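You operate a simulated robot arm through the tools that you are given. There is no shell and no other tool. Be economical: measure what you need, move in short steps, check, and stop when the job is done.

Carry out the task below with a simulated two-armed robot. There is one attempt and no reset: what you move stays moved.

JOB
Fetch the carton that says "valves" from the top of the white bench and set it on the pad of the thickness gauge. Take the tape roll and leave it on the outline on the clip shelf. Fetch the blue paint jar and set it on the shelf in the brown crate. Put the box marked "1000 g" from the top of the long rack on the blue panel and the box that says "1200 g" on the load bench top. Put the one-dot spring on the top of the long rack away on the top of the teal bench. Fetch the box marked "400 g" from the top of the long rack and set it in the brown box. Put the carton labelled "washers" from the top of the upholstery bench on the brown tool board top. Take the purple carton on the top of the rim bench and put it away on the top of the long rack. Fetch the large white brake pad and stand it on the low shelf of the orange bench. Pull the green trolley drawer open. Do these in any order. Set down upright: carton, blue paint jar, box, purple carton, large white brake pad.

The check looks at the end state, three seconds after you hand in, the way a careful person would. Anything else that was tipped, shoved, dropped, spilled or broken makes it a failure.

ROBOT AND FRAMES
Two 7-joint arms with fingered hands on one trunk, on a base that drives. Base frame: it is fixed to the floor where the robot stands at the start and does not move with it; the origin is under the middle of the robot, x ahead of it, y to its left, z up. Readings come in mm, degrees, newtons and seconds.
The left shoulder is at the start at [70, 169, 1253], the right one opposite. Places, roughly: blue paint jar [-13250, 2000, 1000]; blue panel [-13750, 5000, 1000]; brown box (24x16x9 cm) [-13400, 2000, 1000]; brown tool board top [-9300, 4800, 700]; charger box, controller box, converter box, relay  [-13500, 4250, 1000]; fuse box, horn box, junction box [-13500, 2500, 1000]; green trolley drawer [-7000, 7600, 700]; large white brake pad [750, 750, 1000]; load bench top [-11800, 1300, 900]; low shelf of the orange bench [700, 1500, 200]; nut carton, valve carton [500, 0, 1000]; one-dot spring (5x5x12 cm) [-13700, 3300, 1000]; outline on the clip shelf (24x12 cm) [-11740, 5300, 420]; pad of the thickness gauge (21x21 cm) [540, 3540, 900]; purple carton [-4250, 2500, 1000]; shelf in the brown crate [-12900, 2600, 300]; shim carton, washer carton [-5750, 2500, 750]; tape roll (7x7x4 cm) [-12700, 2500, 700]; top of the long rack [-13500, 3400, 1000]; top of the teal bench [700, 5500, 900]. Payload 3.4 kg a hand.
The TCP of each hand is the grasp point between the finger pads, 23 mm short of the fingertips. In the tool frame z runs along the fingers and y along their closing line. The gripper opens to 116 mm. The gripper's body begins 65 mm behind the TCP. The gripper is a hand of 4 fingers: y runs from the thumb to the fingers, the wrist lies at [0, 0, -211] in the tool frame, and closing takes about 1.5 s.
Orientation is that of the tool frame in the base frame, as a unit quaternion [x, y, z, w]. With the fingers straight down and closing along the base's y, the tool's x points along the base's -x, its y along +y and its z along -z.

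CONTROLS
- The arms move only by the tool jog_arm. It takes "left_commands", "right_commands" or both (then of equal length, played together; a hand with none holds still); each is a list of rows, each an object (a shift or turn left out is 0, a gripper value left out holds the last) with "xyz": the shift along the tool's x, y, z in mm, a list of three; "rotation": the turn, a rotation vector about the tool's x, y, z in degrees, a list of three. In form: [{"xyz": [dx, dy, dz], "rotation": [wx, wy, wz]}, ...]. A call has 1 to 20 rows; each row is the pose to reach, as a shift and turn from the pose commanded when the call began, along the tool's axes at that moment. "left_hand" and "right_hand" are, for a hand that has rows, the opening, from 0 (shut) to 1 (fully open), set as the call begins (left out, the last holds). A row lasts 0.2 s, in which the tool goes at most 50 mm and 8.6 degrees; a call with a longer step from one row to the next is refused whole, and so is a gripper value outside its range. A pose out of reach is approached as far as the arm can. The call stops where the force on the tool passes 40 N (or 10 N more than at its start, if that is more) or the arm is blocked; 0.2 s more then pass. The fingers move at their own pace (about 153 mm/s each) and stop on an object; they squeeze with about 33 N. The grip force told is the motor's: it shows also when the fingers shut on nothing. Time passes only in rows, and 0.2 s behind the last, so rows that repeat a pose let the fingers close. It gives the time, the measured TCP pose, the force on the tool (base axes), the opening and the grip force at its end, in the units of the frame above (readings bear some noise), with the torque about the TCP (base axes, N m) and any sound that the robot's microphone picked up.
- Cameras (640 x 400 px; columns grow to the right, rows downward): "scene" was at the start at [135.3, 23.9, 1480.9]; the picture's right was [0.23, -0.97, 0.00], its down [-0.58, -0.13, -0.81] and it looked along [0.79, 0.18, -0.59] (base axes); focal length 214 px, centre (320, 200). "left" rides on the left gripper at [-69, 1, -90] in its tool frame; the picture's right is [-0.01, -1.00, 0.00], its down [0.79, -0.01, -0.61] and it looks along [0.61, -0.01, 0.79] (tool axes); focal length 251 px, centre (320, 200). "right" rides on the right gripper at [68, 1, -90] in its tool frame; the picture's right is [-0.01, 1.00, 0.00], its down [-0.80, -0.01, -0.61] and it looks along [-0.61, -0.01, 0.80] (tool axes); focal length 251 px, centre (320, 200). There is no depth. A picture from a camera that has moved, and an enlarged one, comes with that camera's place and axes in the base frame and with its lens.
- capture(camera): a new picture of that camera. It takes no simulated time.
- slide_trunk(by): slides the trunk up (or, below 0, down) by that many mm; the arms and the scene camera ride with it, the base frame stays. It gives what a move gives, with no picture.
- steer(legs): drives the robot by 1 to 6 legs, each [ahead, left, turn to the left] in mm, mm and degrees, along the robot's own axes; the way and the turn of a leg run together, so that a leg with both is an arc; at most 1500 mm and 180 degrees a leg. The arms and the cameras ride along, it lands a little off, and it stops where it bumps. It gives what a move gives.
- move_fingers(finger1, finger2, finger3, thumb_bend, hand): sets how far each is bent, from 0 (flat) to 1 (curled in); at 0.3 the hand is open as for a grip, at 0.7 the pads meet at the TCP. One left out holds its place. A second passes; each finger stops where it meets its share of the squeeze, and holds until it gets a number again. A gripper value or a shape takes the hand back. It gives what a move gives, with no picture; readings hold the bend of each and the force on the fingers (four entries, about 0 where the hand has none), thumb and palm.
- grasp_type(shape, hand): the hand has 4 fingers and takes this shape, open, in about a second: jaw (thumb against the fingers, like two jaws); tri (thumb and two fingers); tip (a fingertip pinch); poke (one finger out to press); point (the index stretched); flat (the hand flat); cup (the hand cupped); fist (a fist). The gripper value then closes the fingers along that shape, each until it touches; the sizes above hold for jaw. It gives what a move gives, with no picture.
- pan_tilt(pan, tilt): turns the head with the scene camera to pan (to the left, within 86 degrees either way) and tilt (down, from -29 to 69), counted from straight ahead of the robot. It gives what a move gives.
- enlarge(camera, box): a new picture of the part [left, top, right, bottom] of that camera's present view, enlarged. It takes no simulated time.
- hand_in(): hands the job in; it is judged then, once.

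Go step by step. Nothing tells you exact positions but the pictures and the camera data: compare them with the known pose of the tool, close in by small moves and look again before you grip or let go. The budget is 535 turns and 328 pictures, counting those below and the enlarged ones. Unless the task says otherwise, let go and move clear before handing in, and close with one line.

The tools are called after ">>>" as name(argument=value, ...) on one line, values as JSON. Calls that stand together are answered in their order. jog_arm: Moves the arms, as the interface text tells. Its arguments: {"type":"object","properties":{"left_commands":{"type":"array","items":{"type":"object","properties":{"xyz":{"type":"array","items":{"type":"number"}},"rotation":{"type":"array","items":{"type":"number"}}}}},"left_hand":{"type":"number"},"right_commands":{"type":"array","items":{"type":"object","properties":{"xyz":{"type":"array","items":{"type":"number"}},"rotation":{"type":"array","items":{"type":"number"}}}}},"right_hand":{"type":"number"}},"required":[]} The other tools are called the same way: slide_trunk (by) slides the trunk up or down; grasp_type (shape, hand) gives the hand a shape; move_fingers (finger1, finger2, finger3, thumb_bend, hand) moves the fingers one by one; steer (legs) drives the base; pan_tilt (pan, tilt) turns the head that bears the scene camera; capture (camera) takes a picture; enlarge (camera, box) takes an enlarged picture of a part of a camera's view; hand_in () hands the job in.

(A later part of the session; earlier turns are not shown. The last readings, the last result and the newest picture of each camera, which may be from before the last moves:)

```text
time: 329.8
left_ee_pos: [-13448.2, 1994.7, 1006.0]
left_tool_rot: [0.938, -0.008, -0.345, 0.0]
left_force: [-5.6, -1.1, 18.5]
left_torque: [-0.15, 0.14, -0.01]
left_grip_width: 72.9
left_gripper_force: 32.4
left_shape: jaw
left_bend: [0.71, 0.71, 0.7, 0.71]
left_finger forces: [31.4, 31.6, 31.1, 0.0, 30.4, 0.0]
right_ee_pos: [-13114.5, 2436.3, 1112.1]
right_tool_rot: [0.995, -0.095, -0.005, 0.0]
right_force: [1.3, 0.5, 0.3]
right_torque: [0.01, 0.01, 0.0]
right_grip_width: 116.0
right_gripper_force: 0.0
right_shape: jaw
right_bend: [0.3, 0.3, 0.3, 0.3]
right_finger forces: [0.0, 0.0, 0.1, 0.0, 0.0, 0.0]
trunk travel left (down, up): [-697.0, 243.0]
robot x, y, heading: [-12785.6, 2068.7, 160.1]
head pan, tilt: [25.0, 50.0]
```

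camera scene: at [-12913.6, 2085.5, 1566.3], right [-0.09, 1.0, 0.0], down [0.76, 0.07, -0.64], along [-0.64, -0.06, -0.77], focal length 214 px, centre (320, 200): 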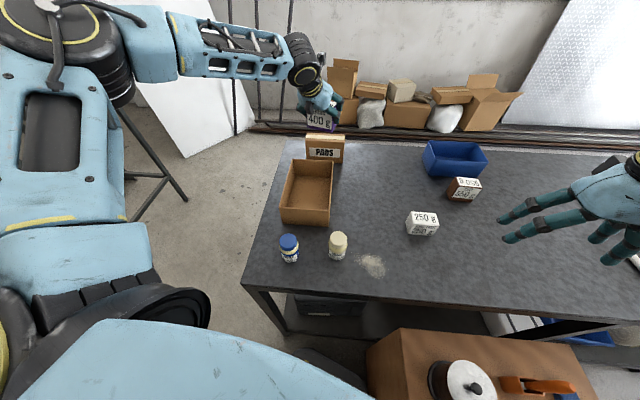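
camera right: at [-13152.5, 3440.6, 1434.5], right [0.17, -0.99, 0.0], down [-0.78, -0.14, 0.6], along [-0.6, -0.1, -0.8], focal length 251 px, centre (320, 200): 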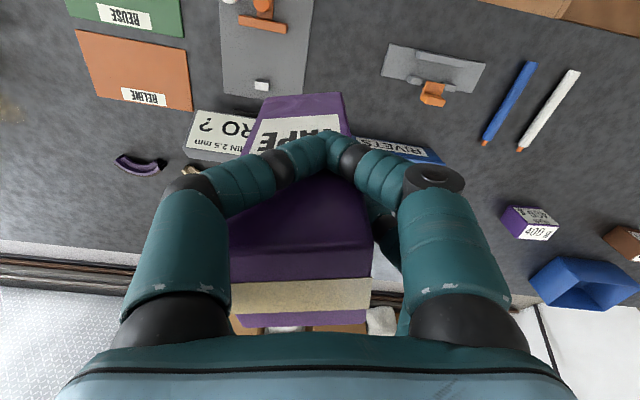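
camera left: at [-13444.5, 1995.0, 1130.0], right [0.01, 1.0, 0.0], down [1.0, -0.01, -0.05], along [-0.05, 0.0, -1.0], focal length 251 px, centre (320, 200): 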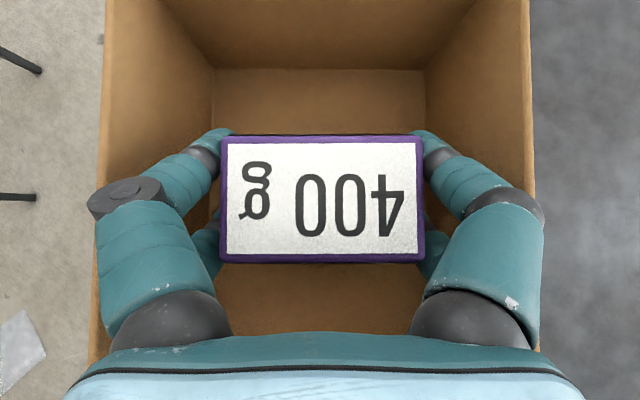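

Contact. Opening just enough inside the tray and lifting with the trunk.

>>> jog_arm(left_hand=0.77, left_commands=[{"xyz": [-1, 0, -1]}, {"xyz": [-1, 0, -1]}, {"xyz": [-1, 0, -1]}, {"xyz": [-1, 0, -1]}, {"xyz": [-1, 0, -1]}])

>>> slide_trunk(by=150)

>>> capture(camera="left")

```text
time: 330.9
left_ee_pos: [-13448.8, 1994.9, 1004.9]
left_tool_rot: [0.94, -0.009, -0.342, 0.0]
left_force: [0.2, 0.5, 0.2]
left_torque: [0.0, 0.01, 0.04]
left_grip_width: 89.2
left_gripper_force: 0.1
left_shape: jaw
left_bend: [0.62, 0.62, 0.62, 0.61]
left_finger forces: [0.1, 0.0, 0.1, 0.0, 0.0, 0.0]
right_ee_pos: [-13117.0, 2435.8, 1110.5]
right_tool_rot: [0.995, -0.095, -0.004, 0.0]
right_force: [0.0, 0.2, -0.2]
right_torque: [0.02, -0.04, -0.04]
right_grip_width: 115.8
right_gripper_force: 0.0
right_shape: jaw
right_bend: [0.3, 0.3, 0.3, 0.3]
right_finger forces: [0.1, 0.0, 0.0, 0.0, 0.0, 0.0]
trunk travel left (down, up): [-697.0, 243.0]
robot x, y, heading: [-12790.1, 2071.0, 160.1]
head pan, tilt: [25.0, 50.0]
```

```text
time: 332.7
left_ee_pos: [-13449.4, 1994.8, 1153.4]
left_tool_rot: [0.939, -0.009, -0.343, 0.0]
left_force: [-0.1, -0.1, 0.4]
left_torque: [0.0, -0.03, 0.03]
left_grip_width: 88.9
left_gripper_force: 0.1
left_shape: jaw
left_bend: [0.62, 0.62, 0.62, 0.61]
left_finger forces: [0.0, 0.0, 0.0, 0.1, 0.1, 0.0]
right_ee_pos: [-13115.9, 2436.4, 1260.8]
right_tool_rot: [0.995, -0.095, -0.005, -0.001]
right_force: [-0.1, 0.0, 0.3]
right_torque: [0.0, 0.01, 0.01]
right_grip_width: 115.9
right_gripper_force: 0.1
right_shape: jaw
right_bend: [0.3, 0.3, 0.3, 0.3]
right_finger forces: [0.0, 0.1, 0.0, 0.1, 0.0, 0.0]
trunk travel left (down, up): [-847.0, 93.0]
robot x, y, heading: [-12786.9, 2071.9, 160.1]
head pan, tilt: [25.0, 50.0]
```

```text
223 pictures are left
camera left: at [-13444.0, 1995.2, 1267.0], right [0.01, 1.0, 0.0], down [1.0, -0.01, -0.05], along [-0.05, 0.0, -1.0], focal length 251 px, centre (320, 200)
```

left: 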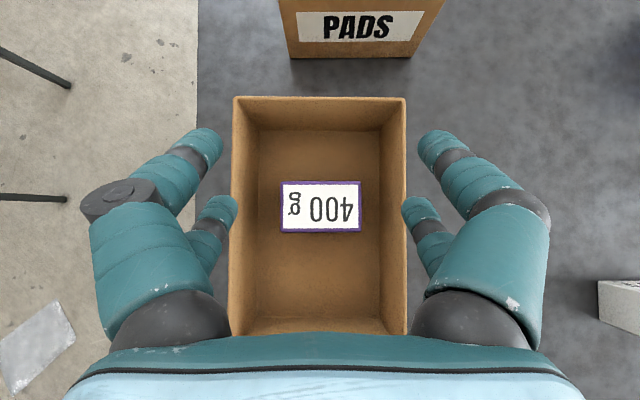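

400 g box sits upright in the tray. Now the blue jar: I'll step back so the left hand can take it with a steeper forward tilt, suited for the crate shelf.

>>> steer(legs=[[-257, -45, 0]])

>>> jog_arm(left_hand=1, left_commands=[{"xyz": [0, 0, 0], "rotation": [0, -7, 0]}, {"xyz": [0, 0, 0], "rotation": [0, -14, 0]}, {"xyz": [0, 0, 0], "rotation": [0, -20, 0]}, {"xyz": [0, 0, 0], "rotation": [0, -20, 0]}])

>>> capture(camera="left")

>>> capture(camera="scene")

```text
time: 334.6
left_ee_pos: [-13191.7, 1949.6, 1154.1]
left_tool_rot: [0.94, -0.008, -0.341, 0.0]
left_force: [0.6, 0.1, 0.0]
left_torque: [0.0, 0.02, -0.03]
left_grip_width: 89.1
left_gripper_force: 0.0
left_shape: jaw
left_bend: [0.62, 0.62, 0.62, 0.61]
left_finger forces: [0.0, 0.0, 0.0, 0.1, 0.0, 0.0]
right_ee_pos: [-12861.3, 2392.0, 1259.4]
right_tool_rot: [0.995, -0.095, -0.003, 0.0]
right_force: [-0.3, 0.1, 0.4]
right_torque: [0.02, 0.01, 0.02]
right_grip_width: 116.0
right_gripper_force: 0.0
right_shape: jaw
right_bend: [0.3, 0.3, 0.3, 0.3]
right_finger forces: [0.1, 0.0, 0.0, 0.0, 0.0, 0.0]
trunk travel left (down, up): [-847.0, 93.0]
robot x, y, heading: [-12528.4, 2023.3, 160.3]
head pan, tilt: [25.0, 50.0]
```

```text
time: 335.6
left_ee_pos: [-13210.0, 1892.0, 1230.2]
left_tool_rot: [0.866, -0.011, -0.5, -0.001]
left_force: [-0.2, -0.2, -0.1]
left_torque: [-0.01, 0.0, 0.01]
left_grip_width: 115.8
left_gripper_force: 0.0
left_shape: jaw
left_bend: [0.3, 0.3, 0.3, 0.3]
left_finger forces: [0.0, 0.0, 0.0, 0.0, 0.0, 0.0]
left hand out of reach, approached as far as the arm can: row 1, 2, 3, 4
right_ee_pos: [-12858.9, 2391.6, 1260.7]
right_tool_rot: [0.996, -0.094, -0.004, -0.001]
right_force: [-0.4, -0.5, 0.8]
right_torque: [-0.01, -0.03, 0.02]
right_grip_width: 116.1
right_gripper_force: 0.0
right_shape: jaw
right_bend: [0.3, 0.3, 0.3, 0.3]
right_finger forces: [0.0, 0.0, 0.0, 0.1, 0.0, 0.0]
trunk travel left (down, up): [-847.0, 93.0]
robot x, y, heading: [-12527.4, 2026.9, 159.9]
head pan, tilt: [25.0, 50.0]
```

```text
222 pictures are left
camera left: at [-13166.4, 1891.7, 1333.8], right [0.01, 1.0, 0.0], down [0.92, -0.01, -0.38], along [-0.38, 0.0, -0.92], focal length 251 px, centre (320, 200)
```

left: 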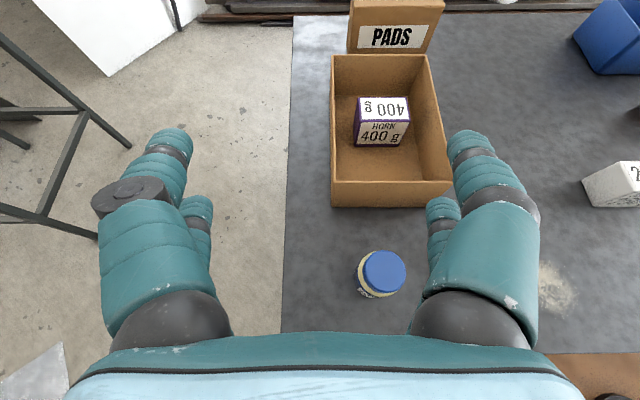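

```text
221 pictures are left
camera scene: at [-12654.1, 2040.7, 1548.4], right [-0.09, 1.0, 0.0], down [0.76, 0.07, -0.64], along [-0.64, -0.06, -0.77], focal length 214 px, centre (320, 200)
```

scene: 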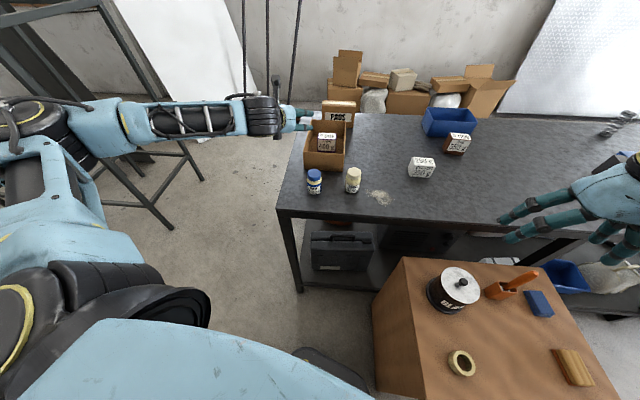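

Tilt 60 hits a limit; tilt 40 at this same stance is known good. Rotating back and moving over the jar.

>>> jog_arm(left_commands=[{"xyz": [0, 0, 0], "rotation": [0, 7, 0]}, {"xyz": [0, 0, 0], "rotation": [0, 14, 0]}, {"xyz": [0, 0, 0], "rotation": [0, 20, 0]}, {"xyz": [0, 0, 0], "rotation": [0, 20, 0]}])

>>> jog_arm(left_commands=[{"xyz": [10, -25, 10]}, {"xyz": [24, -50, 20]}, {"xyz": [40, -76, 30]}, {"xyz": [40, -76, 30]}])

>>> capture(camera="left")

```text
time: 336.6
left_ee_pos: [-13207.6, 1890.0, 1228.1]
left_tool_rot: [0.939, -0.008, -0.343, 0.0]
left_force: [0.1, 0.2, -0.2]
left_torque: [0.04, 0.01, -0.01]
left_grip_width: 115.9
left_gripper_force: 0.1
left_shape: jaw
left_bend: [0.3, 0.3, 0.3, 0.3]
left_finger forces: [0.1, 0.1, 0.1, 0.1, 0.0, 0.0]
right_ee_pos: [-12858.6, 2391.8, 1259.9]
right_tool_rot: [0.996, -0.094, -0.004, -0.001]
right_force: [-0.6, 0.1, -0.1]
right_torque: [-0.01, -0.01, -0.04]
right_grip_width: 116.2
right_gripper_force: 0.1
right_shape: jaw
right_bend: [0.3, 0.3, 0.3, 0.3]
right_finger forces: [0.1, 0.0, 0.0, 0.1, 0.0, 0.0]
trunk travel left (down, up): [-847.0, 93.0]
robot x, y, heading: [-12534.0, 2025.2, 160.2]
head pan, tilt: [25.0, 50.0]
```

```text
time: 337.6
left_ee_pos: [-13196.7, 1966.5, 1177.1]
left_tool_rot: [0.94, -0.007, -0.342, 0.001]
left_force: [0.1, -1.1, -0.3]
left_torque: [-0.03, 0.01, 0.01]
left_grip_width: 115.7
left_gripper_force: 0.2
left_shape: jaw
left_bend: [0.3, 0.3, 0.3, 0.3]
left_finger forces: [0.1, 0.0, 0.0, 0.0, 0.0, 0.1]
right_ee_pos: [-12859.5, 2391.0, 1261.1]
right_tool_rot: [0.996, -0.094, -0.005, 0.0]
right_force: [0.0, 0.4, 0.4]
right_torque: [0.0, -0.04, -0.02]
right_grip_width: 115.7
right_gripper_force: 0.0
right_shape: jaw
right_bend: [0.3, 0.3, 0.3, 0.3]
right_finger forces: [0.0, 0.0, 0.0, 0.0, 0.1, 0.1]
trunk travel left (down, up): [-847.0, 93.0]
robot x, y, heading: [-12527.9, 2026.1, 160.3]
head pan, tilt: [25.0, 50.0]
```

```text
220 pictures are left
camera left: at [-13191.5, 1967.8, 1290.1], right [0.01, 1.0, 0.0], down [1.0, -0.01, -0.05], along [-0.05, 0.0, -1.0], focal length 251 px, centre (320, 200)
```

left: 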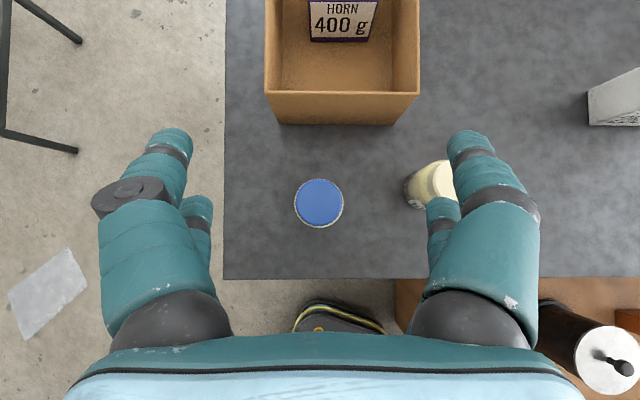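

>>> jog_arm(left_hand=0.82, left_commands=[{"xyz": [-2, 0, 0]}, {"xyz": [-2, 0, 0]}, {"xyz": [-2, 0, 0]}])

>>> slide_trunk(by=-150)

>>> capture(camera="left")

```text
time: 338.4
left_ee_pos: [-13198.7, 1967.9, 1178.9]
left_tool_rot: [0.939, -0.008, -0.343, 0.0]
left_force: [0.2, -0.4, -0.3]
left_torque: [-0.01, 0.02, 0.01]
left_grip_width: 95.3
left_gripper_force: 0.1
left_shape: jaw
left_bend: [0.56, 0.56, 0.56, 0.56]
left_finger forces: [0.0, 0.0, 0.0, 0.0, 0.1, 0.0]
right_ee_pos: [-12858.7, 2391.0, 1260.5]
right_tool_rot: [0.996, -0.094, -0.004, 0.0]
right_force: [0.0, 0.3, 0.3]
right_torque: [0.02, -0.01, -0.04]
right_grip_width: 116.2
right_gripper_force: 0.1
right_shape: jaw
right_bend: [0.3, 0.3, 0.3, 0.3]
right_finger forces: [0.0, 0.0, 0.0, 0.0, 0.1, 0.0]
trunk travel left (down, up): [-847.0, 93.0]
robot x, y, heading: [-12528.0, 2023.5, 160.0]
head pan, tilt: [25.0, 50.0]
```

```text
time: 340.1
left_ee_pos: [-13198.1, 1967.6, 1028.3]
left_tool_rot: [0.94, -0.008, -0.342, 0.0]
left_force: [-0.9, 0.8, 0.0]
left_torque: [0.01, 0.0, 0.02]
left_grip_width: 95.5
left_gripper_force: 0.1
left_shape: jaw
left_bend: [0.56, 0.56, 0.56, 0.56]
left_finger forces: [0.0, 0.0, 0.0, 0.0, 0.0, 0.0]
right_ee_pos: [-12859.0, 2391.5, 1110.7]
right_tool_rot: [0.996, -0.095, -0.004, 0.0]
right_force: [-0.5, 0.3, -0.5]
right_torque: [-0.01, -0.01, 0.04]
right_grip_width: 115.8
right_gripper_force: 0.1
right_shape: jaw
right_bend: [0.3, 0.3, 0.3, 0.3]
right_finger forces: [0.0, 0.1, 0.1, 0.0, 0.1, 0.0]
trunk travel left (down, up): [-697.0, 243.0]
robot x, y, heading: [-12529.9, 2022.6, 160.2]
head pan, tilt: [25.0, 50.0]
```

```text
219 pictures are left
camera left: at [-13192.8, 1968.3, 1142.1], right [0.01, 1.0, 0.0], down [1.0, -0.01, -0.05], along [-0.05, 0.0, -1.0], focal length 251 px, centre (320, 200)
```

left: 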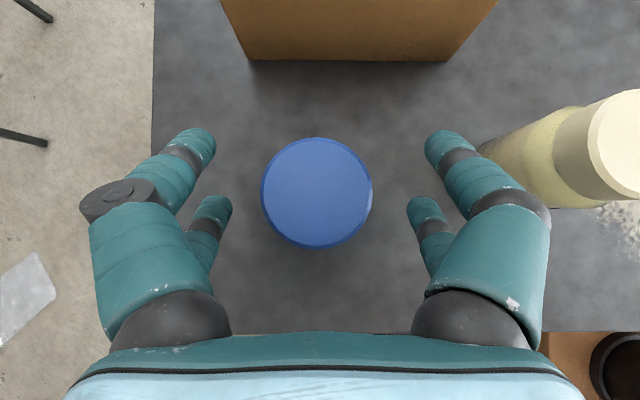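

>>> slide_trunk(by=-19)

>>> jog_arm(left_hand=0, left_commands=[{"xyz": [0, 0, 0]}, {"xyz": [0, 0, 0]}, {"xyz": [0, 0, 0]}, {"xyz": [0, 0, 0]}, {"xyz": [0, 0, 0]}, {"xyz": [0, 0, 0]}, {"xyz": [0, 0, 0]}, {"xyz": [0, 0, 0]}])

>>> slide_trunk(by=60)

>>> capture(camera="left")

>>> capture(camera="scene")

```text
time: 340.8
left_ee_pos: [-13197.5, 1967.5, 1010.2]
left_tool_rot: [0.94, -0.007, -0.342, 0.001]
left_force: [-0.5, -0.4, 0.1]
left_torque: [0.04, 0.02, 0.03]
left_grip_width: 95.4
left_gripper_force: 0.0
left_shape: jaw
left_bend: [0.56, 0.56, 0.56, 0.56]
left_finger forces: [0.0, 0.1, 0.0, 0.0, 0.1, 0.0]
right_ee_pos: [-12859.3, 2391.0, 1091.5]
right_tool_rot: [0.996, -0.094, -0.005, 0.0]
right_force: [0.1, -0.3, -0.5]
right_torque: [0.04, -0.01, 0.02]
right_grip_width: 116.0
right_gripper_force: 0.0
right_shape: jaw
right_bend: [0.3, 0.3, 0.3, 0.3]
right_finger forces: [0.1, 0.0, 0.0, 0.0, 0.0, 0.0]
trunk travel left (down, up): [-678.0, 262.0]
robot x, y, heading: [-12530.0, 2025.3, 160.6]
head pan, tilt: [25.0, 50.0]
```

```text
time: 342.6
left_ee_pos: [-13197.2, 1968.4, 1009.7]
left_tool_rot: [0.939, -0.007, -0.343, 0.001]
left_force: [1.6, 0.2, 0.8]
left_torque: [-0.01, -0.13, -0.03]
left_grip_width: 34.0
left_gripper_force: 33.3
left_shape: jaw
left_bend: [0.74, 0.74, 0.74, 0.78]
left_finger forces: [29.8, 30.7, 31.0, 0.1, 27.1, 0.0]
right_ee_pos: [-12858.6, 2391.0, 1092.3]
right_tool_rot: [0.996, -0.095, -0.004, -0.001]
right_force: [-0.6, 1.0, -0.7]
right_torque: [-0.02, -0.02, 0.01]
right_grip_width: 116.1
right_gripper_force: 0.0
right_shape: jaw
right_bend: [0.3, 0.3, 0.3, 0.3]
right_finger forces: [0.0, 0.0, 0.0, 0.1, 0.1, 0.1]
trunk travel left (down, up): [-678.0, 262.0]
robot x, y, heading: [-12529.4, 2028.4, 160.2]
head pan, tilt: [25.0, 50.0]
```

```text
time: 343.6
left_ee_pos: [-13198.4, 1967.9, 1069.3]
left_tool_rot: [0.939, -0.007, -0.343, 0.001]
left_force: [0.3, -0.8, -3.1]
left_torque: [0.01, -0.03, 0.01]
left_grip_width: 33.7
left_gripper_force: 33.1
left_shape: jaw
left_bend: [0.74, 0.74, 0.74, 0.78]
left_finger forces: [29.2, 30.2, 30.6, 0.0, 26.8, 0.1]
right_ee_pos: [-12860.1, 2392.0, 1151.3]
right_tool_rot: [0.996, -0.093, -0.004, 0.0]
right_force: [-0.6, -0.4, -0.2]
right_torque: [-0.02, 0.01, -0.01]
right_grip_width: 115.9
right_gripper_force: 0.1
right_shape: jaw
right_bend: [0.3, 0.3, 0.3, 0.3]
right_finger forces: [0.0, 0.0, 0.0, 0.0, 0.1, 0.1]
trunk travel left (down, up): [-738.0, 202.0]
robot x, y, heading: [-12531.2, 2026.7, 160.3]
head pan, tilt: [25.0, 50.0]
```

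```text
218 pictures are left
camera left: at [-13193.6, 1968.3, 1182.5], right [0.01, 1.0, 0.0], down [1.0, -0.01, -0.05], along [-0.05, 0.0, -1.0], focal length 251 px, centre (320, 200)
```

left: 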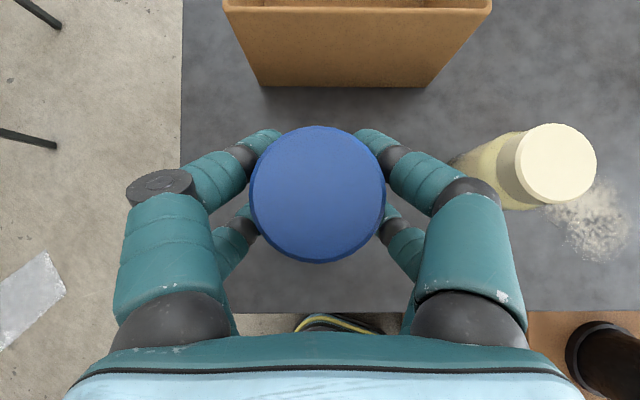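

```text
217 pictures are left
camera scene: at [-12654.8, 2040.5, 1439.3], right [-0.09, 1.0, 0.0], down [0.76, 0.07, -0.64], along [-0.64, -0.06, -0.77], focal length 214 px, centre (320, 200)
```

scene: 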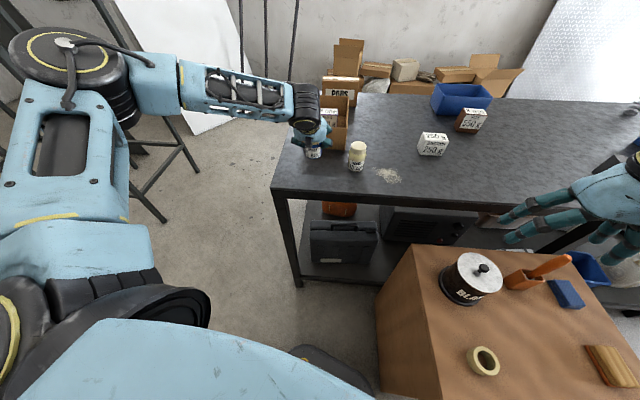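

Jar held. Driving around to the east side of the crate, whose opening faces east.

>>> steer(legs=[[-195, -107, 0], [226, -620, 0], [-235, -43, 0]])

>>> pan_tilt(pan=20, tilt=40)

>>> capture(camera="scene")

```text
time: 349.9
left_ee_pos: [-12780.1, 2676.6, 1068.9]
left_tool_rot: [0.939, -0.037, -0.342, -0.011]
left_force: [0.6, 0.3, -3.1]
left_torque: [0.03, 0.04, 0.02]
left_grip_width: 33.3
left_gripper_force: 33.2
left_shape: jaw
left_bend: [0.74, 0.74, 0.74, 0.78]
left_finger forces: [29.5, 30.5, 31.7, 0.1, 27.9, 0.0]
right_ee_pos: [-12413.6, 3076.9, 1151.9]
right_tool_rot: [0.992, -0.125, -0.005, -0.002]
right_force: [-0.1, -0.6, 0.6]
right_torque: [-0.03, -0.05, 0.0]
right_grip_width: 116.0
right_gripper_force: 0.0
right_shape: jaw
right_bend: [0.3, 0.3, 0.3, 0.3]
right_finger forces: [0.0, 0.0, 0.1, 0.0, 0.0, 0.0]
trunk travel left (down, up): [-738.0, 202.0]
robot x, y, heading: [-12108.1, 2693.4, 156.4]
head pan, tilt: [25.0, 50.0]
```

```text
time: 350.6
left_ee_pos: [-12779.0, 2681.0, 1070.0]
left_tool_rot: [0.939, -0.038, -0.342, -0.009]
left_force: [-1.4, 0.1, -3.0]
left_torque: [0.0, -0.01, -0.01]
left_grip_width: 33.4
left_gripper_force: 33.5
left_shape: jaw
left_bend: [0.74, 0.74, 0.74, 0.78]
left_finger forces: [29.4, 30.7, 31.8, 0.0, 27.7, 0.0]
right_ee_pos: [-12413.8, 3080.0, 1149.8]
right_tool_rot: [0.992, -0.126, -0.005, 0.0]
right_force: [-0.1, 0.8, -0.1]
right_torque: [-0.03, -0.03, 0.0]
right_grip_width: 115.8
right_gripper_force: 0.1
right_shape: jaw
right_bend: [0.3, 0.3, 0.3, 0.3]
right_finger forces: [0.0, 0.0, 0.0, 0.0, 0.1, 0.1]
trunk travel left (down, up): [-738.0, 202.0]
robot x, y, heading: [-12106.8, 2691.3, 156.6]
head pan, tilt: [20.0, 40.0]
```

```text
216 pictures are left
camera scene: at [-12240.2, 2725.5, 1453.4], right [0.06, 1.0, 0.0], down [0.64, -0.04, -0.77], along [-0.76, 0.05, -0.64], focal length 214 px, centre (320, 200)
```

scene: 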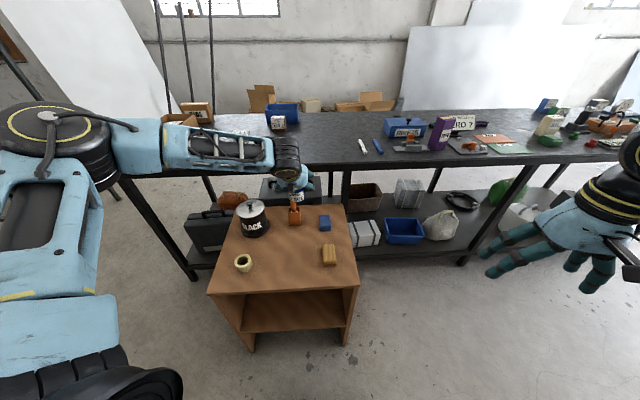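

The crate shelf is at z≈305, front plane x≈-12630. I'll back out, then lower the trunk so the jar can enter the opening.

>>> steer(legs=[[-210, -118, 0]])

>>> slide_trunk(by=-350)

>>> slide_trunk(by=-335)

>>> pan_tilt(pan=20, tilt=20)

>>> capture(camera="scene")

>>> capture(camera="left")

```text
time: 352.0
left_ee_pos: [-12698.7, 2848.4, 1065.0]
left_tool_rot: [0.933, -0.121, -0.337, -0.041]
left_force: [-0.3, 0.3, -1.7]
left_torque: [-0.01, -0.01, -0.02]
left_grip_width: 33.4
left_gripper_force: 33.4
left_shape: jaw
left_bend: [0.74, 0.74, 0.74, 0.78]
left_finger forces: [30.1, 31.2, 32.5, 0.1, 28.6, 0.0]
right_ee_pos: [-12270.1, 3178.8, 1151.5]
right_tool_rot: [0.977, -0.212, -0.002, -0.002]
right_force: [-0.1, 0.2, -0.8]
right_torque: [0.01, -0.02, -0.02]
right_grip_width: 116.0
right_gripper_force: 0.0
right_shape: jaw
right_bend: [0.3, 0.3, 0.3, 0.3]
right_finger forces: [0.0, 0.0, 0.0, 0.2, 0.1, 0.0]
trunk travel left (down, up): [-738.0, 202.0]
robot x, y, heading: [-12029.9, 2746.9, 146.5]
head pan, tilt: [20.0, 40.0]
stopped in leg 1: the robot was blocked; the commanded pose is now the measured one
```

```text
time: 354.6
left_ee_pos: [-12695.3, 2848.9, 779.1]
left_tool_rot: [0.928, -0.119, -0.351, -0.045]
left_force: [6.0, -4.4, 16.3]
left_torque: [-0.4, -0.84, -0.08]
left_grip_width: 33.8
left_gripper_force: 33.0
left_shape: jaw
left_bend: [0.74, 0.74, 0.74, 0.78]
left_finger forces: [36.2, 38.7, 39.7, 0.0, 30.9, 0.0]
right_ee_pos: [-12261.6, 3177.3, 851.7]
right_tool_rot: [0.977, -0.213, -0.007, -0.002]
right_force: [0.6, 0.2, -0.3]
right_torque: [0.05, -0.02, 0.01]
right_grip_width: 116.2
right_gripper_force: 0.1
right_shape: jaw
right_bend: [0.3, 0.3, 0.3, 0.3]
right_finger forces: [0.0, 0.0, 0.1, 0.0, 0.1, 0.0]
trunk travel left (down, up): [-437.0, 503.0]
robot x, y, heading: [-12030.2, 2742.7, 146.6]
head pan, tilt: [20.0, 40.0]
stopped: the force on the tool passed its limit (the readings are from after the stop); the commanded pose is now the measured one
```

```text
time: 355.1
left_ee_pos: [-12696.7, 2849.8, 779.2]
left_tool_rot: [0.925, -0.118, -0.357, -0.048]
left_force: [7.3, -5.5, 23.4]
left_torque: [-0.49, -0.98, -0.06]
left_grip_width: 33.5
left_gripper_force: 33.5
left_shape: jaw
left_bend: [0.74, 0.75, 0.75, 0.78]
left_finger forces: [37.1, 39.9, 40.7, 0.0, 32.1, 0.0]
right_ee_pos: [-12261.1, 3177.9, 845.1]
right_tool_rot: [0.977, -0.212, -0.007, -0.002]
right_force: [-1.2, -0.1, 0.4]
right_torque: [0.01, -0.03, 0.02]
right_grip_width: 115.7
right_gripper_force: 0.1
right_shape: jaw
right_bend: [0.3, 0.3, 0.3, 0.3]
right_finger forces: [0.0, 0.0, 0.0, 0.0, 0.0, 0.0]
trunk travel left (down, up): [-430.0, 510.0]
robot x, y, heading: [-12030.7, 2747.5, 146.5]
head pan, tilt: [20.0, 40.0]
stopped: the force on the tool passed its limit (the readings are from after the stop); the commanded pose is now the measured one
```

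```text
time: 356.0
left_ee_pos: [-12696.4, 2849.8, 779.1]
left_tool_rot: [0.926, -0.118, -0.356, -0.047]
left_force: [-0.3, -2.5, 31.0]
left_torque: [-0.36, -0.68, -0.06]
left_grip_width: 33.9
left_gripper_force: 32.8
left_shape: jaw
left_bend: [0.74, 0.75, 0.75, 0.78]
left_finger forces: [37.7, 38.0, 39.5, 0.1, 32.5, 0.0]
right_ee_pos: [-12260.4, 3177.6, 845.4]
right_tool_rot: [0.977, -0.213, -0.008, -0.001]
right_force: [-0.4, 0.0, 0.5]
right_torque: [-0.02, -0.04, 0.02]
right_grip_width: 115.9
right_gripper_force: 0.1
right_shape: jaw
right_bend: [0.3, 0.3, 0.3, 0.3]
right_finger forces: [0.0, 0.0, 0.1, 0.1, 0.0, 0.0]
trunk travel left (down, up): [-430.0, 510.0]
robot x, y, heading: [-12031.0, 2750.1, 146.7]
head pan, tilt: [20.0, 20.0]
```

```text
215 pictures are left
camera scene: at [-12158.2, 2797.9, 1177.0], right [0.23, 0.97, 0.0], down [0.33, -0.08, -0.94], along [-0.92, 0.22, -0.34], focal length 214 px, centre (320, 200)
```

scene: 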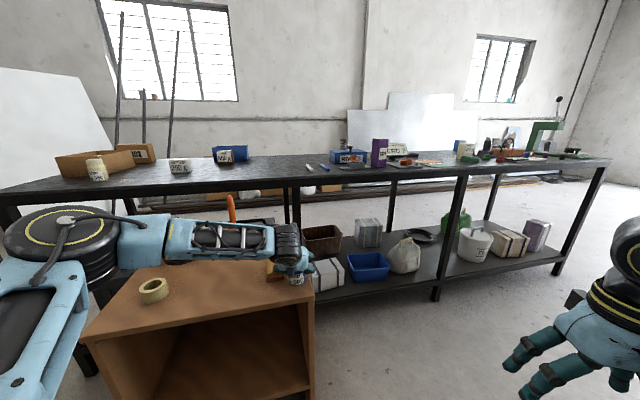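

```text
214 pictures are left
camera left: at [-12688.0, 2846.9, 891.7], right [0.25, 0.97, 0.01], down [0.97, -0.24, -0.08], along [-0.08, 0.03, -1.0], focal length 251 px, centre (320, 200)
```

left: 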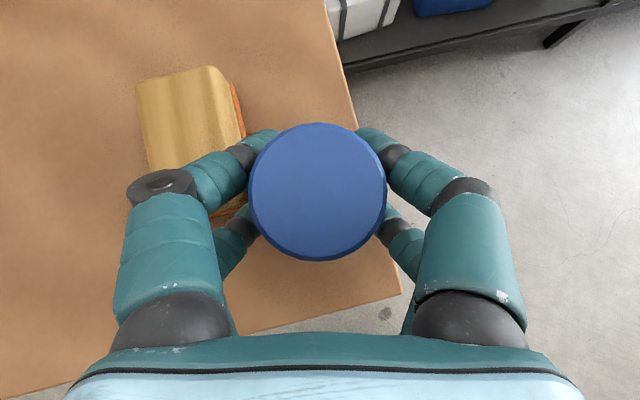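

The drive was blocked and the jar pressed on the crate top. Raising at once and checking.

>>> slide_trunk(by=150)

>>> capture(camera="left")

>>> pan_tilt(pan=86, tilt=45)

>>> capture(camera="scene")

```text
time: 357.7
left_ee_pos: [-12699.9, 2850.4, 924.8]
left_tool_rot: [0.927, -0.119, -0.353, -0.046]
left_force: [0.1, 0.0, -2.8]
left_torque: [0.0, -0.01, 0.01]
left_grip_width: 33.9
left_gripper_force: 33.2
left_shape: jaw
left_bend: [0.74, 0.75, 0.74, 0.78]
left_finger forces: [31.0, 31.5, 33.3, 0.0, 28.7, 0.0]
right_ee_pos: [-12263.9, 3178.0, 991.9]
right_tool_rot: [0.977, -0.212, -0.004, -0.002]
right_force: [-0.1, -0.6, 0.0]
right_torque: [0.02, -0.03, 0.02]
right_grip_width: 116.0
right_gripper_force: 0.0
right_shape: jaw
right_bend: [0.3, 0.3, 0.3, 0.3]
right_finger forces: [0.0, 0.0, 0.0, 0.0, 0.1, 0.1]
trunk travel left (down, up): [-580.0, 360.0]
robot x, y, heading: [-12032.7, 2744.3, 146.6]
head pan, tilt: [20.0, 20.0]
```

```text
213 pictures are left
camera left: at [-12692.0, 2847.7, 1036.6], right [0.25, 0.97, 0.01], down [0.97, -0.24, -0.08], along [-0.07, 0.03, -1.0], focal length 251 px, centre (320, 200)
```

left: 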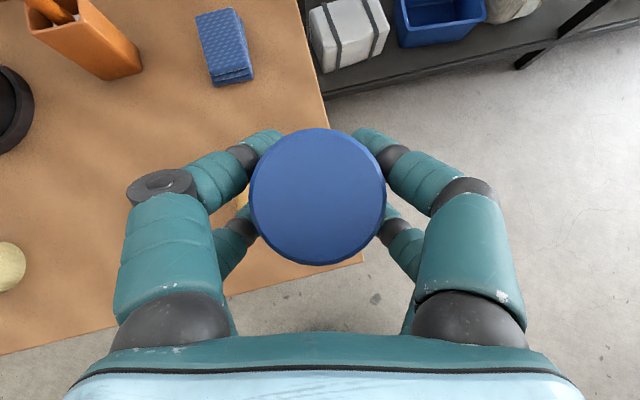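

```text
time: 359.1
left_ee_pos: [-12700.9, 2851.0, 924.1]
left_tool_rot: [0.927, -0.118, -0.352, -0.046]
left_force: [-0.5, -0.7, -2.4]
left_torque: [-0.01, 0.0, -0.01]
left_grip_width: 33.7
left_gripper_force: 32.8
left_shape: jaw
left_bend: [0.74, 0.75, 0.74, 0.78]
left_finger forces: [30.9, 31.4, 33.3, 0.1, 28.7, 0.0]
right_ee_pos: [-12264.6, 3178.7, 993.5]
right_tool_rot: [0.977, -0.212, -0.006, -0.002]
right_force: [0.5, 0.1, -0.3]
right_torque: [-0.02, -0.02, -0.01]
right_grip_width: 116.0
right_gripper_force: 0.2
right_shape: jaw
right_bend: [0.3, 0.3, 0.3, 0.3]
right_finger forces: [0.1, 0.0, 0.1, 0.1, 0.0, 0.0]
trunk travel left (down, up): [-580.0, 360.0]
robot x, y, heading: [-12027.5, 2743.9, 146.3]
head pan, tilt: [85.9, 45.0]
```

```text
212 pictures are left
camera scene: at [-12123.0, 2712.9, 1287.5], right [-0.79, 0.61, 0.0], down [0.43, 0.56, -0.71], along [-0.43, -0.56, -0.71], focal length 214 px, centre (320, 200)
```

scene: 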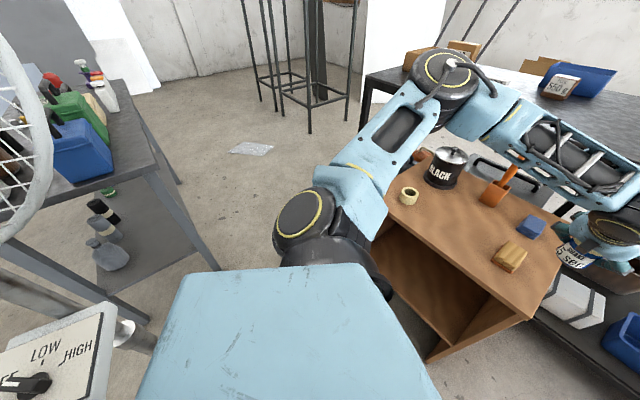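

The fan stands right behind; it is still upright. I'll move north-east away from it, square up to the crate at y≈2960, and check before lowering.

>>> steer(legs=[[84, -200, 0], [0, 0, 33.4], [-120, 0, 0]])

>>> pan_tilt(pan=30, tilt=40)

>>> capture(camera="scene")

```text
time: 363.2
left_ee_pos: [-12488.1, 2675.0, 925.0]
left_tool_rot: [0.921, 0.154, -0.352, 0.058]
left_force: [0.8, -0.6, -2.5]
left_torque: [0.03, 0.05, 0.0]
left_grip_width: 33.8
left_gripper_force: 33.4
left_shape: jaw
left_bend: [0.74, 0.75, 0.74, 0.78]
left_finger forces: [30.7, 31.6, 33.1, 0.0, 28.8, 0.0]
right_ee_pos: [-12307.4, 3189.8, 992.4]
right_tool_rot: [0.997, 0.078, -0.004, 0.0]
right_force: [0.0, 0.3, -0.3]
right_torque: [0.01, 0.01, 0.02]
right_grip_width: 115.8
right_gripper_force: 0.1
right_shape: jaw
right_bend: [0.3, 0.3, 0.3, 0.3]
right_finger forces: [0.0, 0.1, 0.1, 0.0, 0.0, 0.0]
trunk travel left (down, up): [-580.0, 360.0]
robot x, y, heading: [-11876.3, 2956.7, -180.2]
head pan, tilt: [85.9, 45.0]
```

```text
time: 364.4
left_ee_pos: [-12487.9, 2675.1, 924.1]
left_tool_rot: [0.922, 0.154, -0.351, 0.058]
left_force: [-0.4, -0.5, -2.7]
left_torque: [-0.03, -0.02, -0.01]
left_grip_width: 33.9
left_gripper_force: 33.2
left_shape: jaw
left_bend: [0.74, 0.75, 0.74, 0.78]
left_finger forces: [30.6, 31.5, 33.1, 0.0, 28.6, 0.0]
right_ee_pos: [-12306.8, 3189.5, 993.1]
right_tool_rot: [0.997, 0.079, -0.005, 0.001]
right_force: [0.4, 0.0, -0.3]
right_torque: [-0.01, -0.01, 0.01]
right_grip_width: 115.8
right_gripper_force: 0.0
right_shape: jaw
right_bend: [0.3, 0.3, 0.3, 0.3]
right_finger forces: [0.0, 0.0, 0.1, 0.1, 0.0, 0.0]
trunk travel left (down, up): [-580.0, 360.0]
robot x, y, heading: [-11873.3, 2958.0, -180.1]
head pan, tilt: [30.0, 40.0]
```

```text
211 pictures are left
camera scene: at [-11997.1, 2918.8, 1294.7], right [-0.5, 0.87, 0.0], down [0.56, 0.32, -0.77], along [-0.66, -0.38, -0.64], focal length 214 px, centre (320, 200)
```

scene: 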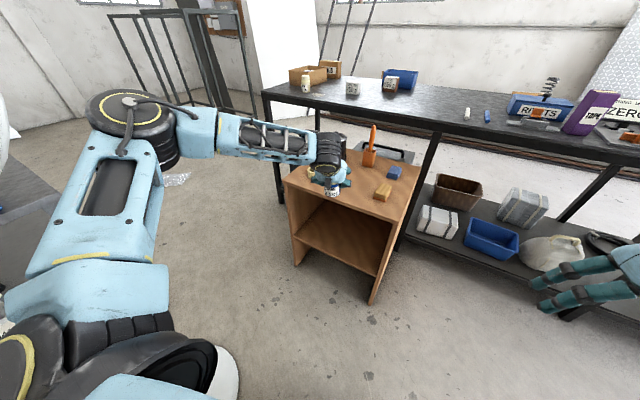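

>>> jog_arm(left_commands=[{"xyz": [0, 0, 0], "rotation": [4, 0, 5]}, {"xyz": [0, 0, 0], "rotation": [8, 0, 10]}, {"xyz": [0, 0, 0], "rotation": [12.2, 0, 14.6]}, {"xyz": [0, 0, 0], "rotation": [12.2, 0, 14.6]}])

>>> slide_trunk(by=-300)

>>> capture(camera="scene")

```text
time: 365.4
left_ee_pos: [-12488.7, 2675.7, 924.9]
left_tool_rot: [0.935, -0.004, -0.356, 0.004]
left_force: [-0.4, -0.6, -2.0]
left_torque: [-0.01, -0.02, -0.02]
left_grip_width: 33.9
left_gripper_force: 33.3
left_shape: jaw
left_bend: [0.74, 0.75, 0.74, 0.78]
left_finger forces: [30.7, 31.7, 33.1, 0.0, 28.9, 0.1]
right_ee_pos: [-12307.8, 3189.8, 992.6]
right_tool_rot: [0.997, 0.079, -0.005, 0.001]
right_force: [0.0, 0.4, -0.3]
right_torque: [-0.05, -0.01, -0.01]
right_grip_width: 116.0
right_gripper_force: 0.0
right_shape: jaw
right_bend: [0.3, 0.3, 0.3, 0.3]
right_finger forces: [0.0, 0.0, 0.1, 0.0, 0.0, 0.0]
trunk travel left (down, up): [-580.0, 360.0]
robot x, y, heading: [-11873.4, 2959.4, -180.0]
head pan, tilt: [30.0, 40.0]
```

```text
time: 368.4
left_ee_pos: [-12488.0, 2676.4, 623.8]
left_tool_rot: [0.934, -0.002, -0.357, 0.004]
left_force: [-0.2, 0.3, -2.4]
left_torque: [0.02, -0.01, 0.04]
left_grip_width: 33.8
left_gripper_force: 32.7
left_shape: jaw
left_bend: [0.74, 0.75, 0.74, 0.78]
left_finger forces: [30.7, 31.7, 33.1, 0.0, 28.9, 0.0]
right_ee_pos: [-12306.1, 3190.6, 692.7]
right_tool_rot: [0.997, 0.078, -0.005, 0.0]
right_force: [0.5, -0.6, -0.1]
right_torque: [0.0, 0.01, 0.02]
right_grip_width: 116.0
right_gripper_force: 0.0
right_shape: jaw
right_bend: [0.3, 0.3, 0.3, 0.3]
right_finger forces: [0.0, 0.0, 0.0, 0.1, 0.0, 0.0]
trunk travel left (down, up): [-280.0, 660.0]
robot x, y, heading: [-11871.4, 2960.2, -180.0]
head pan, tilt: [30.0, 40.0]
```

```text
210 pictures are left
camera scene: at [-11996.9, 2919.0, 994.8], right [-0.5, 0.87, 0.0], down [0.56, 0.32, -0.77], along [-0.66, -0.38, -0.64], focal length 214 px, centre (320, 200)
```

scene: 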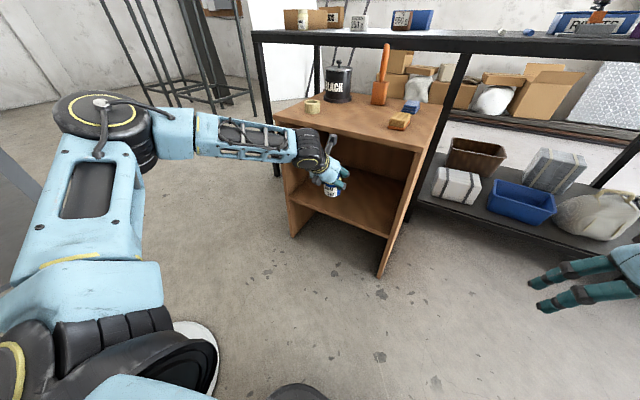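

>>> enlarge(camera="scene", box=[260, 80, 460, 290])

```text
1.90 times, centred on (360, 185) of scene
camera zoom: at [-11996.9, 2919.0, 994.8], right [-0.5, 0.87, 0.0], down [0.56, 0.32, -0.77], along [-0.66, -0.38, -0.64], focal length 408 px, centre (244, 229)
```

zoom: 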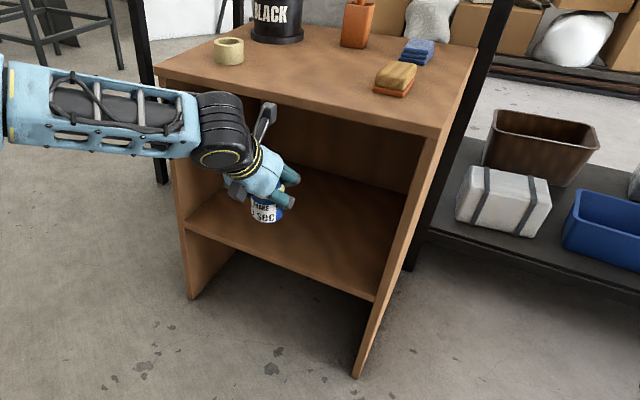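

Shelf front edge z≈302, front plane x≈-12638. Lowering to TCP≈395, then I'll check and drive forward.

>>> slide_trunk(by=-228)

>>> enlarge(camera="scene", box=[220, 0, 480, 230])

```text
time: 370.9
left_ee_pos: [-12488.5, 2676.4, 396.8]
left_tool_rot: [0.935, -0.003, -0.356, 0.003]
left_force: [-0.2, 0.0, -2.5]
left_torque: [-0.03, 0.0, 0.01]
left_grip_width: 33.9
left_gripper_force: 33.0
left_shape: jaw
left_bend: [0.74, 0.75, 0.74, 0.78]
left_finger forces: [30.8, 31.8, 33.1, 0.0, 28.9, 0.0]
right_ee_pos: [-12305.6, 3189.8, 465.2]
right_tool_rot: [0.997, 0.078, -0.005, 0.001]
right_force: [0.2, 0.5, 1.1]
right_torque: [0.03, 0.03, 0.0]
right_grip_width: 115.9
right_gripper_force: 0.1
right_shape: jaw
right_bend: [0.3, 0.3, 0.3, 0.3]
right_finger forces: [0.0, 0.0, 0.0, 0.0, 0.1, 0.0]
trunk travel left (down, up): [-52.0, 888.0]
robot x, y, heading: [-11872.1, 2963.2, -180.0]
head pan, tilt: [30.0, 40.0]
```

```text
1.74 times, centred on (350, 115) of scene
camera zoom: at [-11996.8, 2919.0, 766.8], right [-0.5, 0.87, 0.0], down [0.56, 0.32, -0.77], along [-0.66, -0.38, -0.64], focal length 373 px, centre (268, 348)
```

zoom: 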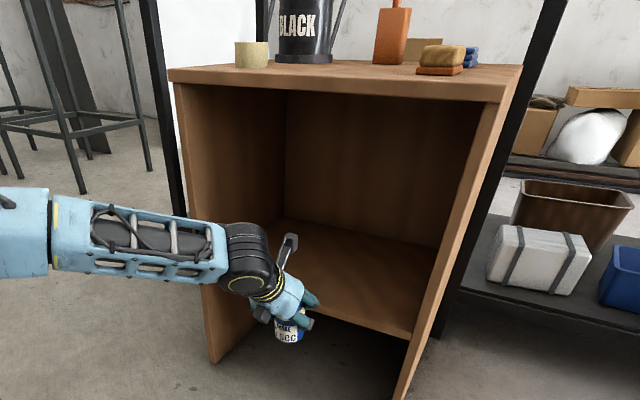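

>>> steer(legs=[[215, 0, 0]])

>>> capture(camera="left")

>>> capture(camera="scene")

```text
time: 372.5
left_ee_pos: [-12701.2, 2676.9, 395.8]
left_tool_rot: [0.935, -0.003, -0.356, 0.004]
left_force: [0.1, -0.4, -2.9]
left_torque: [0.01, -0.03, 0.0]
left_grip_width: 33.9
left_gripper_force: 32.9
left_shape: jaw
left_bend: [0.74, 0.75, 0.74, 0.78]
left_finger forces: [30.7, 31.7, 33.1, 0.1, 28.9, 0.0]
right_ee_pos: [-12519.9, 3189.8, 464.9]
right_tool_rot: [0.997, 0.078, -0.005, 0.0]
right_force: [-0.8, 0.1, -0.3]
right_torque: [0.01, 0.02, 0.0]
right_grip_width: 115.7
right_gripper_force: 0.1
right_shape: jaw
right_bend: [0.3, 0.3, 0.3, 0.3]
right_finger forces: [0.0, 0.0, 0.1, 0.2, 0.0, 0.1]
trunk travel left (down, up): [-52.0, 888.0]
robot x, y, heading: [-12082.4, 2956.7, -179.8]
head pan, tilt: [30.0, 40.0]
```

```text
207 pictures are left
camera left: at [-12693.4, 2676.6, 508.7], right [-0.01, 1.0, 0.0], down [1.0, 0.0, -0.08], along [-0.08, 0.0, -1.0], focal length 251 px, centre (320, 200)
```

left: 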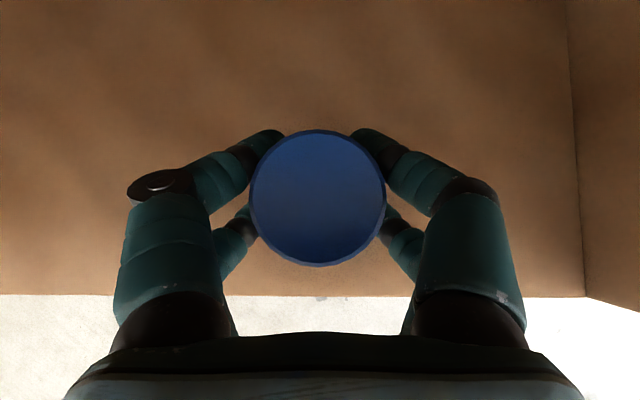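

```text
206 pictures are left
camera scene: at [-12210.4, 2918.9, 766.7], right [-0.5, 0.87, 0.0], down [0.56, 0.32, -0.77], along [-0.66, -0.38, -0.64], focal length 214 px, centre (320, 200)
```

scene: 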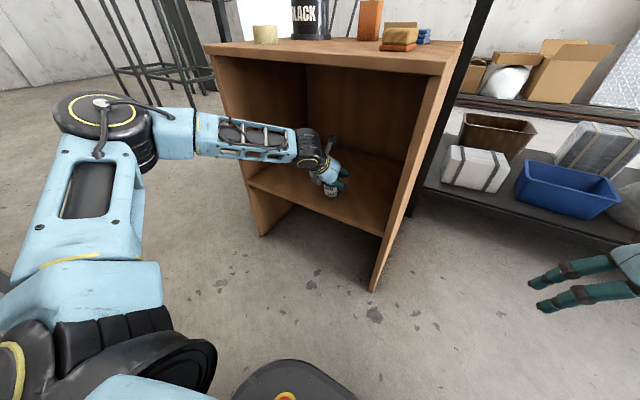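

Jar is about 65 mm inside the shelf edge. Lowering with the trunk in small steps.

>>> slide_trunk(by=-20)

>>> slide_trunk(by=-6)

>>> slide_trunk(by=-5)

```text
time: 373.2
left_ee_pos: [-12702.2, 2676.6, 381.1]
left_tool_rot: [0.933, -0.002, -0.36, 0.005]
left_force: [-3.5, -3.5, 20.0]
left_torque: [-0.09, -0.21, -0.04]
left_grip_width: 34.0
left_gripper_force: 32.8
left_shape: jaw
left_bend: [0.74, 0.75, 0.74, 0.78]
left_finger forces: [35.4, 34.6, 34.3, 0.0, 30.5, 0.0]
right_ee_pos: [-12519.7, 3189.5, 445.4]
right_tool_rot: [0.997, 0.078, -0.007, 0.0]
right_force: [0.4, -0.3, 0.2]
right_torque: [0.02, 0.03, 0.0]
right_grip_width: 116.1
right_gripper_force: 0.1
right_shape: jaw
right_bend: [0.3, 0.3, 0.3, 0.3]
right_finger forces: [0.1, 0.1, 0.1, 0.0, 0.0, 0.0]
trunk travel left (down, up): [-32.0, 908.0]
robot x, y, heading: [-12082.7, 2956.2, -180.2]
head pan, tilt: [30.0, 40.0]
```

```text
time: 373.6
left_ee_pos: [-12703.5, 2676.2, 379.4]
left_tool_rot: [0.931, -0.003, -0.364, 0.004]
left_force: [3.5, -1.2, 19.0]
left_torque: [0.04, -0.74, -0.01]
left_grip_width: 33.8
left_gripper_force: 32.8
left_shape: jaw
left_bend: [0.74, 0.75, 0.75, 0.78]
left_finger forces: [36.5, 37.4, 39.2, 0.0, 31.5, 0.0]
right_ee_pos: [-12518.2, 3189.3, 441.6]
right_tool_rot: [0.997, 0.079, -0.006, 0.001]
right_force: [0.1, -0.3, -0.3]
right_torque: [0.02, 0.01, 0.02]
right_grip_width: 115.9
right_gripper_force: 0.1
right_shape: jaw
right_bend: [0.3, 0.3, 0.3, 0.3]
right_finger forces: [0.0, 0.1, 0.1, 0.0, 0.1, 0.0]
trunk travel left (down, up): [-27.0, 913.0]
robot x, y, heading: [-12084.4, 2958.6, -179.8]
head pan, tilt: [30.0, 40.0]
stopped: the force on the tool passed its limit (the readings are from after the stop); the commanded pose is now the measured one
```

```text
time: 374.2
left_ee_pos: [-12705.2, 2677.0, 381.1]
left_tool_rot: [0.93, -0.004, -0.368, 0.002]
left_force: [4.7, -0.4, 22.2]
left_torque: [0.05, -0.79, -0.03]
left_grip_width: 33.8
left_gripper_force: 32.7
left_shape: jaw
left_bend: [0.74, 0.75, 0.75, 0.78]
left_finger forces: [36.5, 37.7, 39.6, 0.1, 31.9, 0.0]
right_ee_pos: [-12518.6, 3189.4, 436.5]
right_tool_rot: [0.997, 0.079, -0.007, 0.0]
right_force: [0.2, -0.3, 0.8]
right_torque: [0.02, 0.0, 0.01]
right_grip_width: 115.9
right_gripper_force: 0.1
right_shape: jaw
right_bend: [0.3, 0.3, 0.3, 0.3]
right_finger forces: [0.1, 0.0, 0.0, 0.0, 0.0, 0.0]
trunk travel left (down, up): [-22.0, 918.0]
robot x, y, heading: [-12084.3, 2953.0, -180.0]
head pan, tilt: [30.0, 40.0]
stopped: the force on the tool passed its limit (the readings are from after the stop); the commanded pose is now the measured one
```

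>>> slide_trunk(by=9)

>>> enlarge(camera="scene", box=[280, 120, 380, 220])

```text
time: 374.8
left_ee_pos: [-12705.2, 2675.2, 381.5]
left_tool_rot: [0.932, -0.003, -0.364, 0.003]
left_force: [-0.3, -0.2, -2.0]
left_torque: [0.02, -0.02, 0.0]
left_grip_width: 33.7
left_gripper_force: 32.7
left_shape: jaw
left_bend: [0.74, 0.75, 0.75, 0.78]
left_finger forces: [31.2, 32.4, 32.8, 0.1, 29.3, 0.0]
right_ee_pos: [-12519.9, 3189.5, 444.0]
right_tool_rot: [0.997, 0.078, -0.005, 0.001]
right_force: [0.5, 0.6, 0.5]
right_torque: [0.01, 0.0, -0.05]
right_grip_width: 115.9
right_gripper_force: 0.1
right_shape: jaw
right_bend: [0.3, 0.3, 0.3, 0.3]
right_finger forces: [0.0, 0.0, 0.1, 0.1, 0.0, 0.1]
trunk travel left (down, up): [-31.0, 909.0]
robot x, y, heading: [-12086.2, 2959.1, -179.8]
head pan, tilt: [30.0, 40.0]
```

```text
4.00 times, centred on (330, 170) of scene
camera zoom: at [-12210.5, 2918.9, 745.7], right [-0.5, 0.87, 0.0], down [0.56, 0.32, -0.77], along [-0.66, -0.38, -0.64], focal length 858 px, centre (280, 320)
```

zoom: 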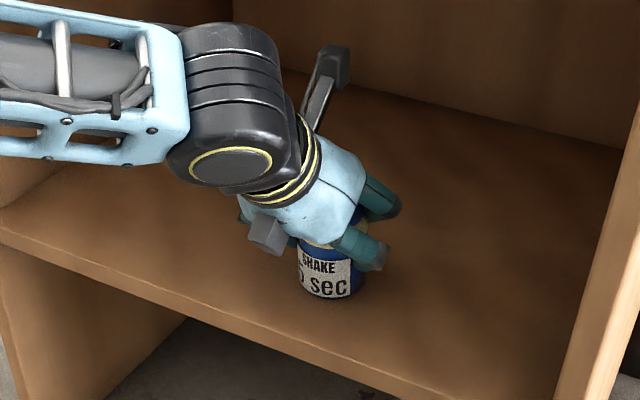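

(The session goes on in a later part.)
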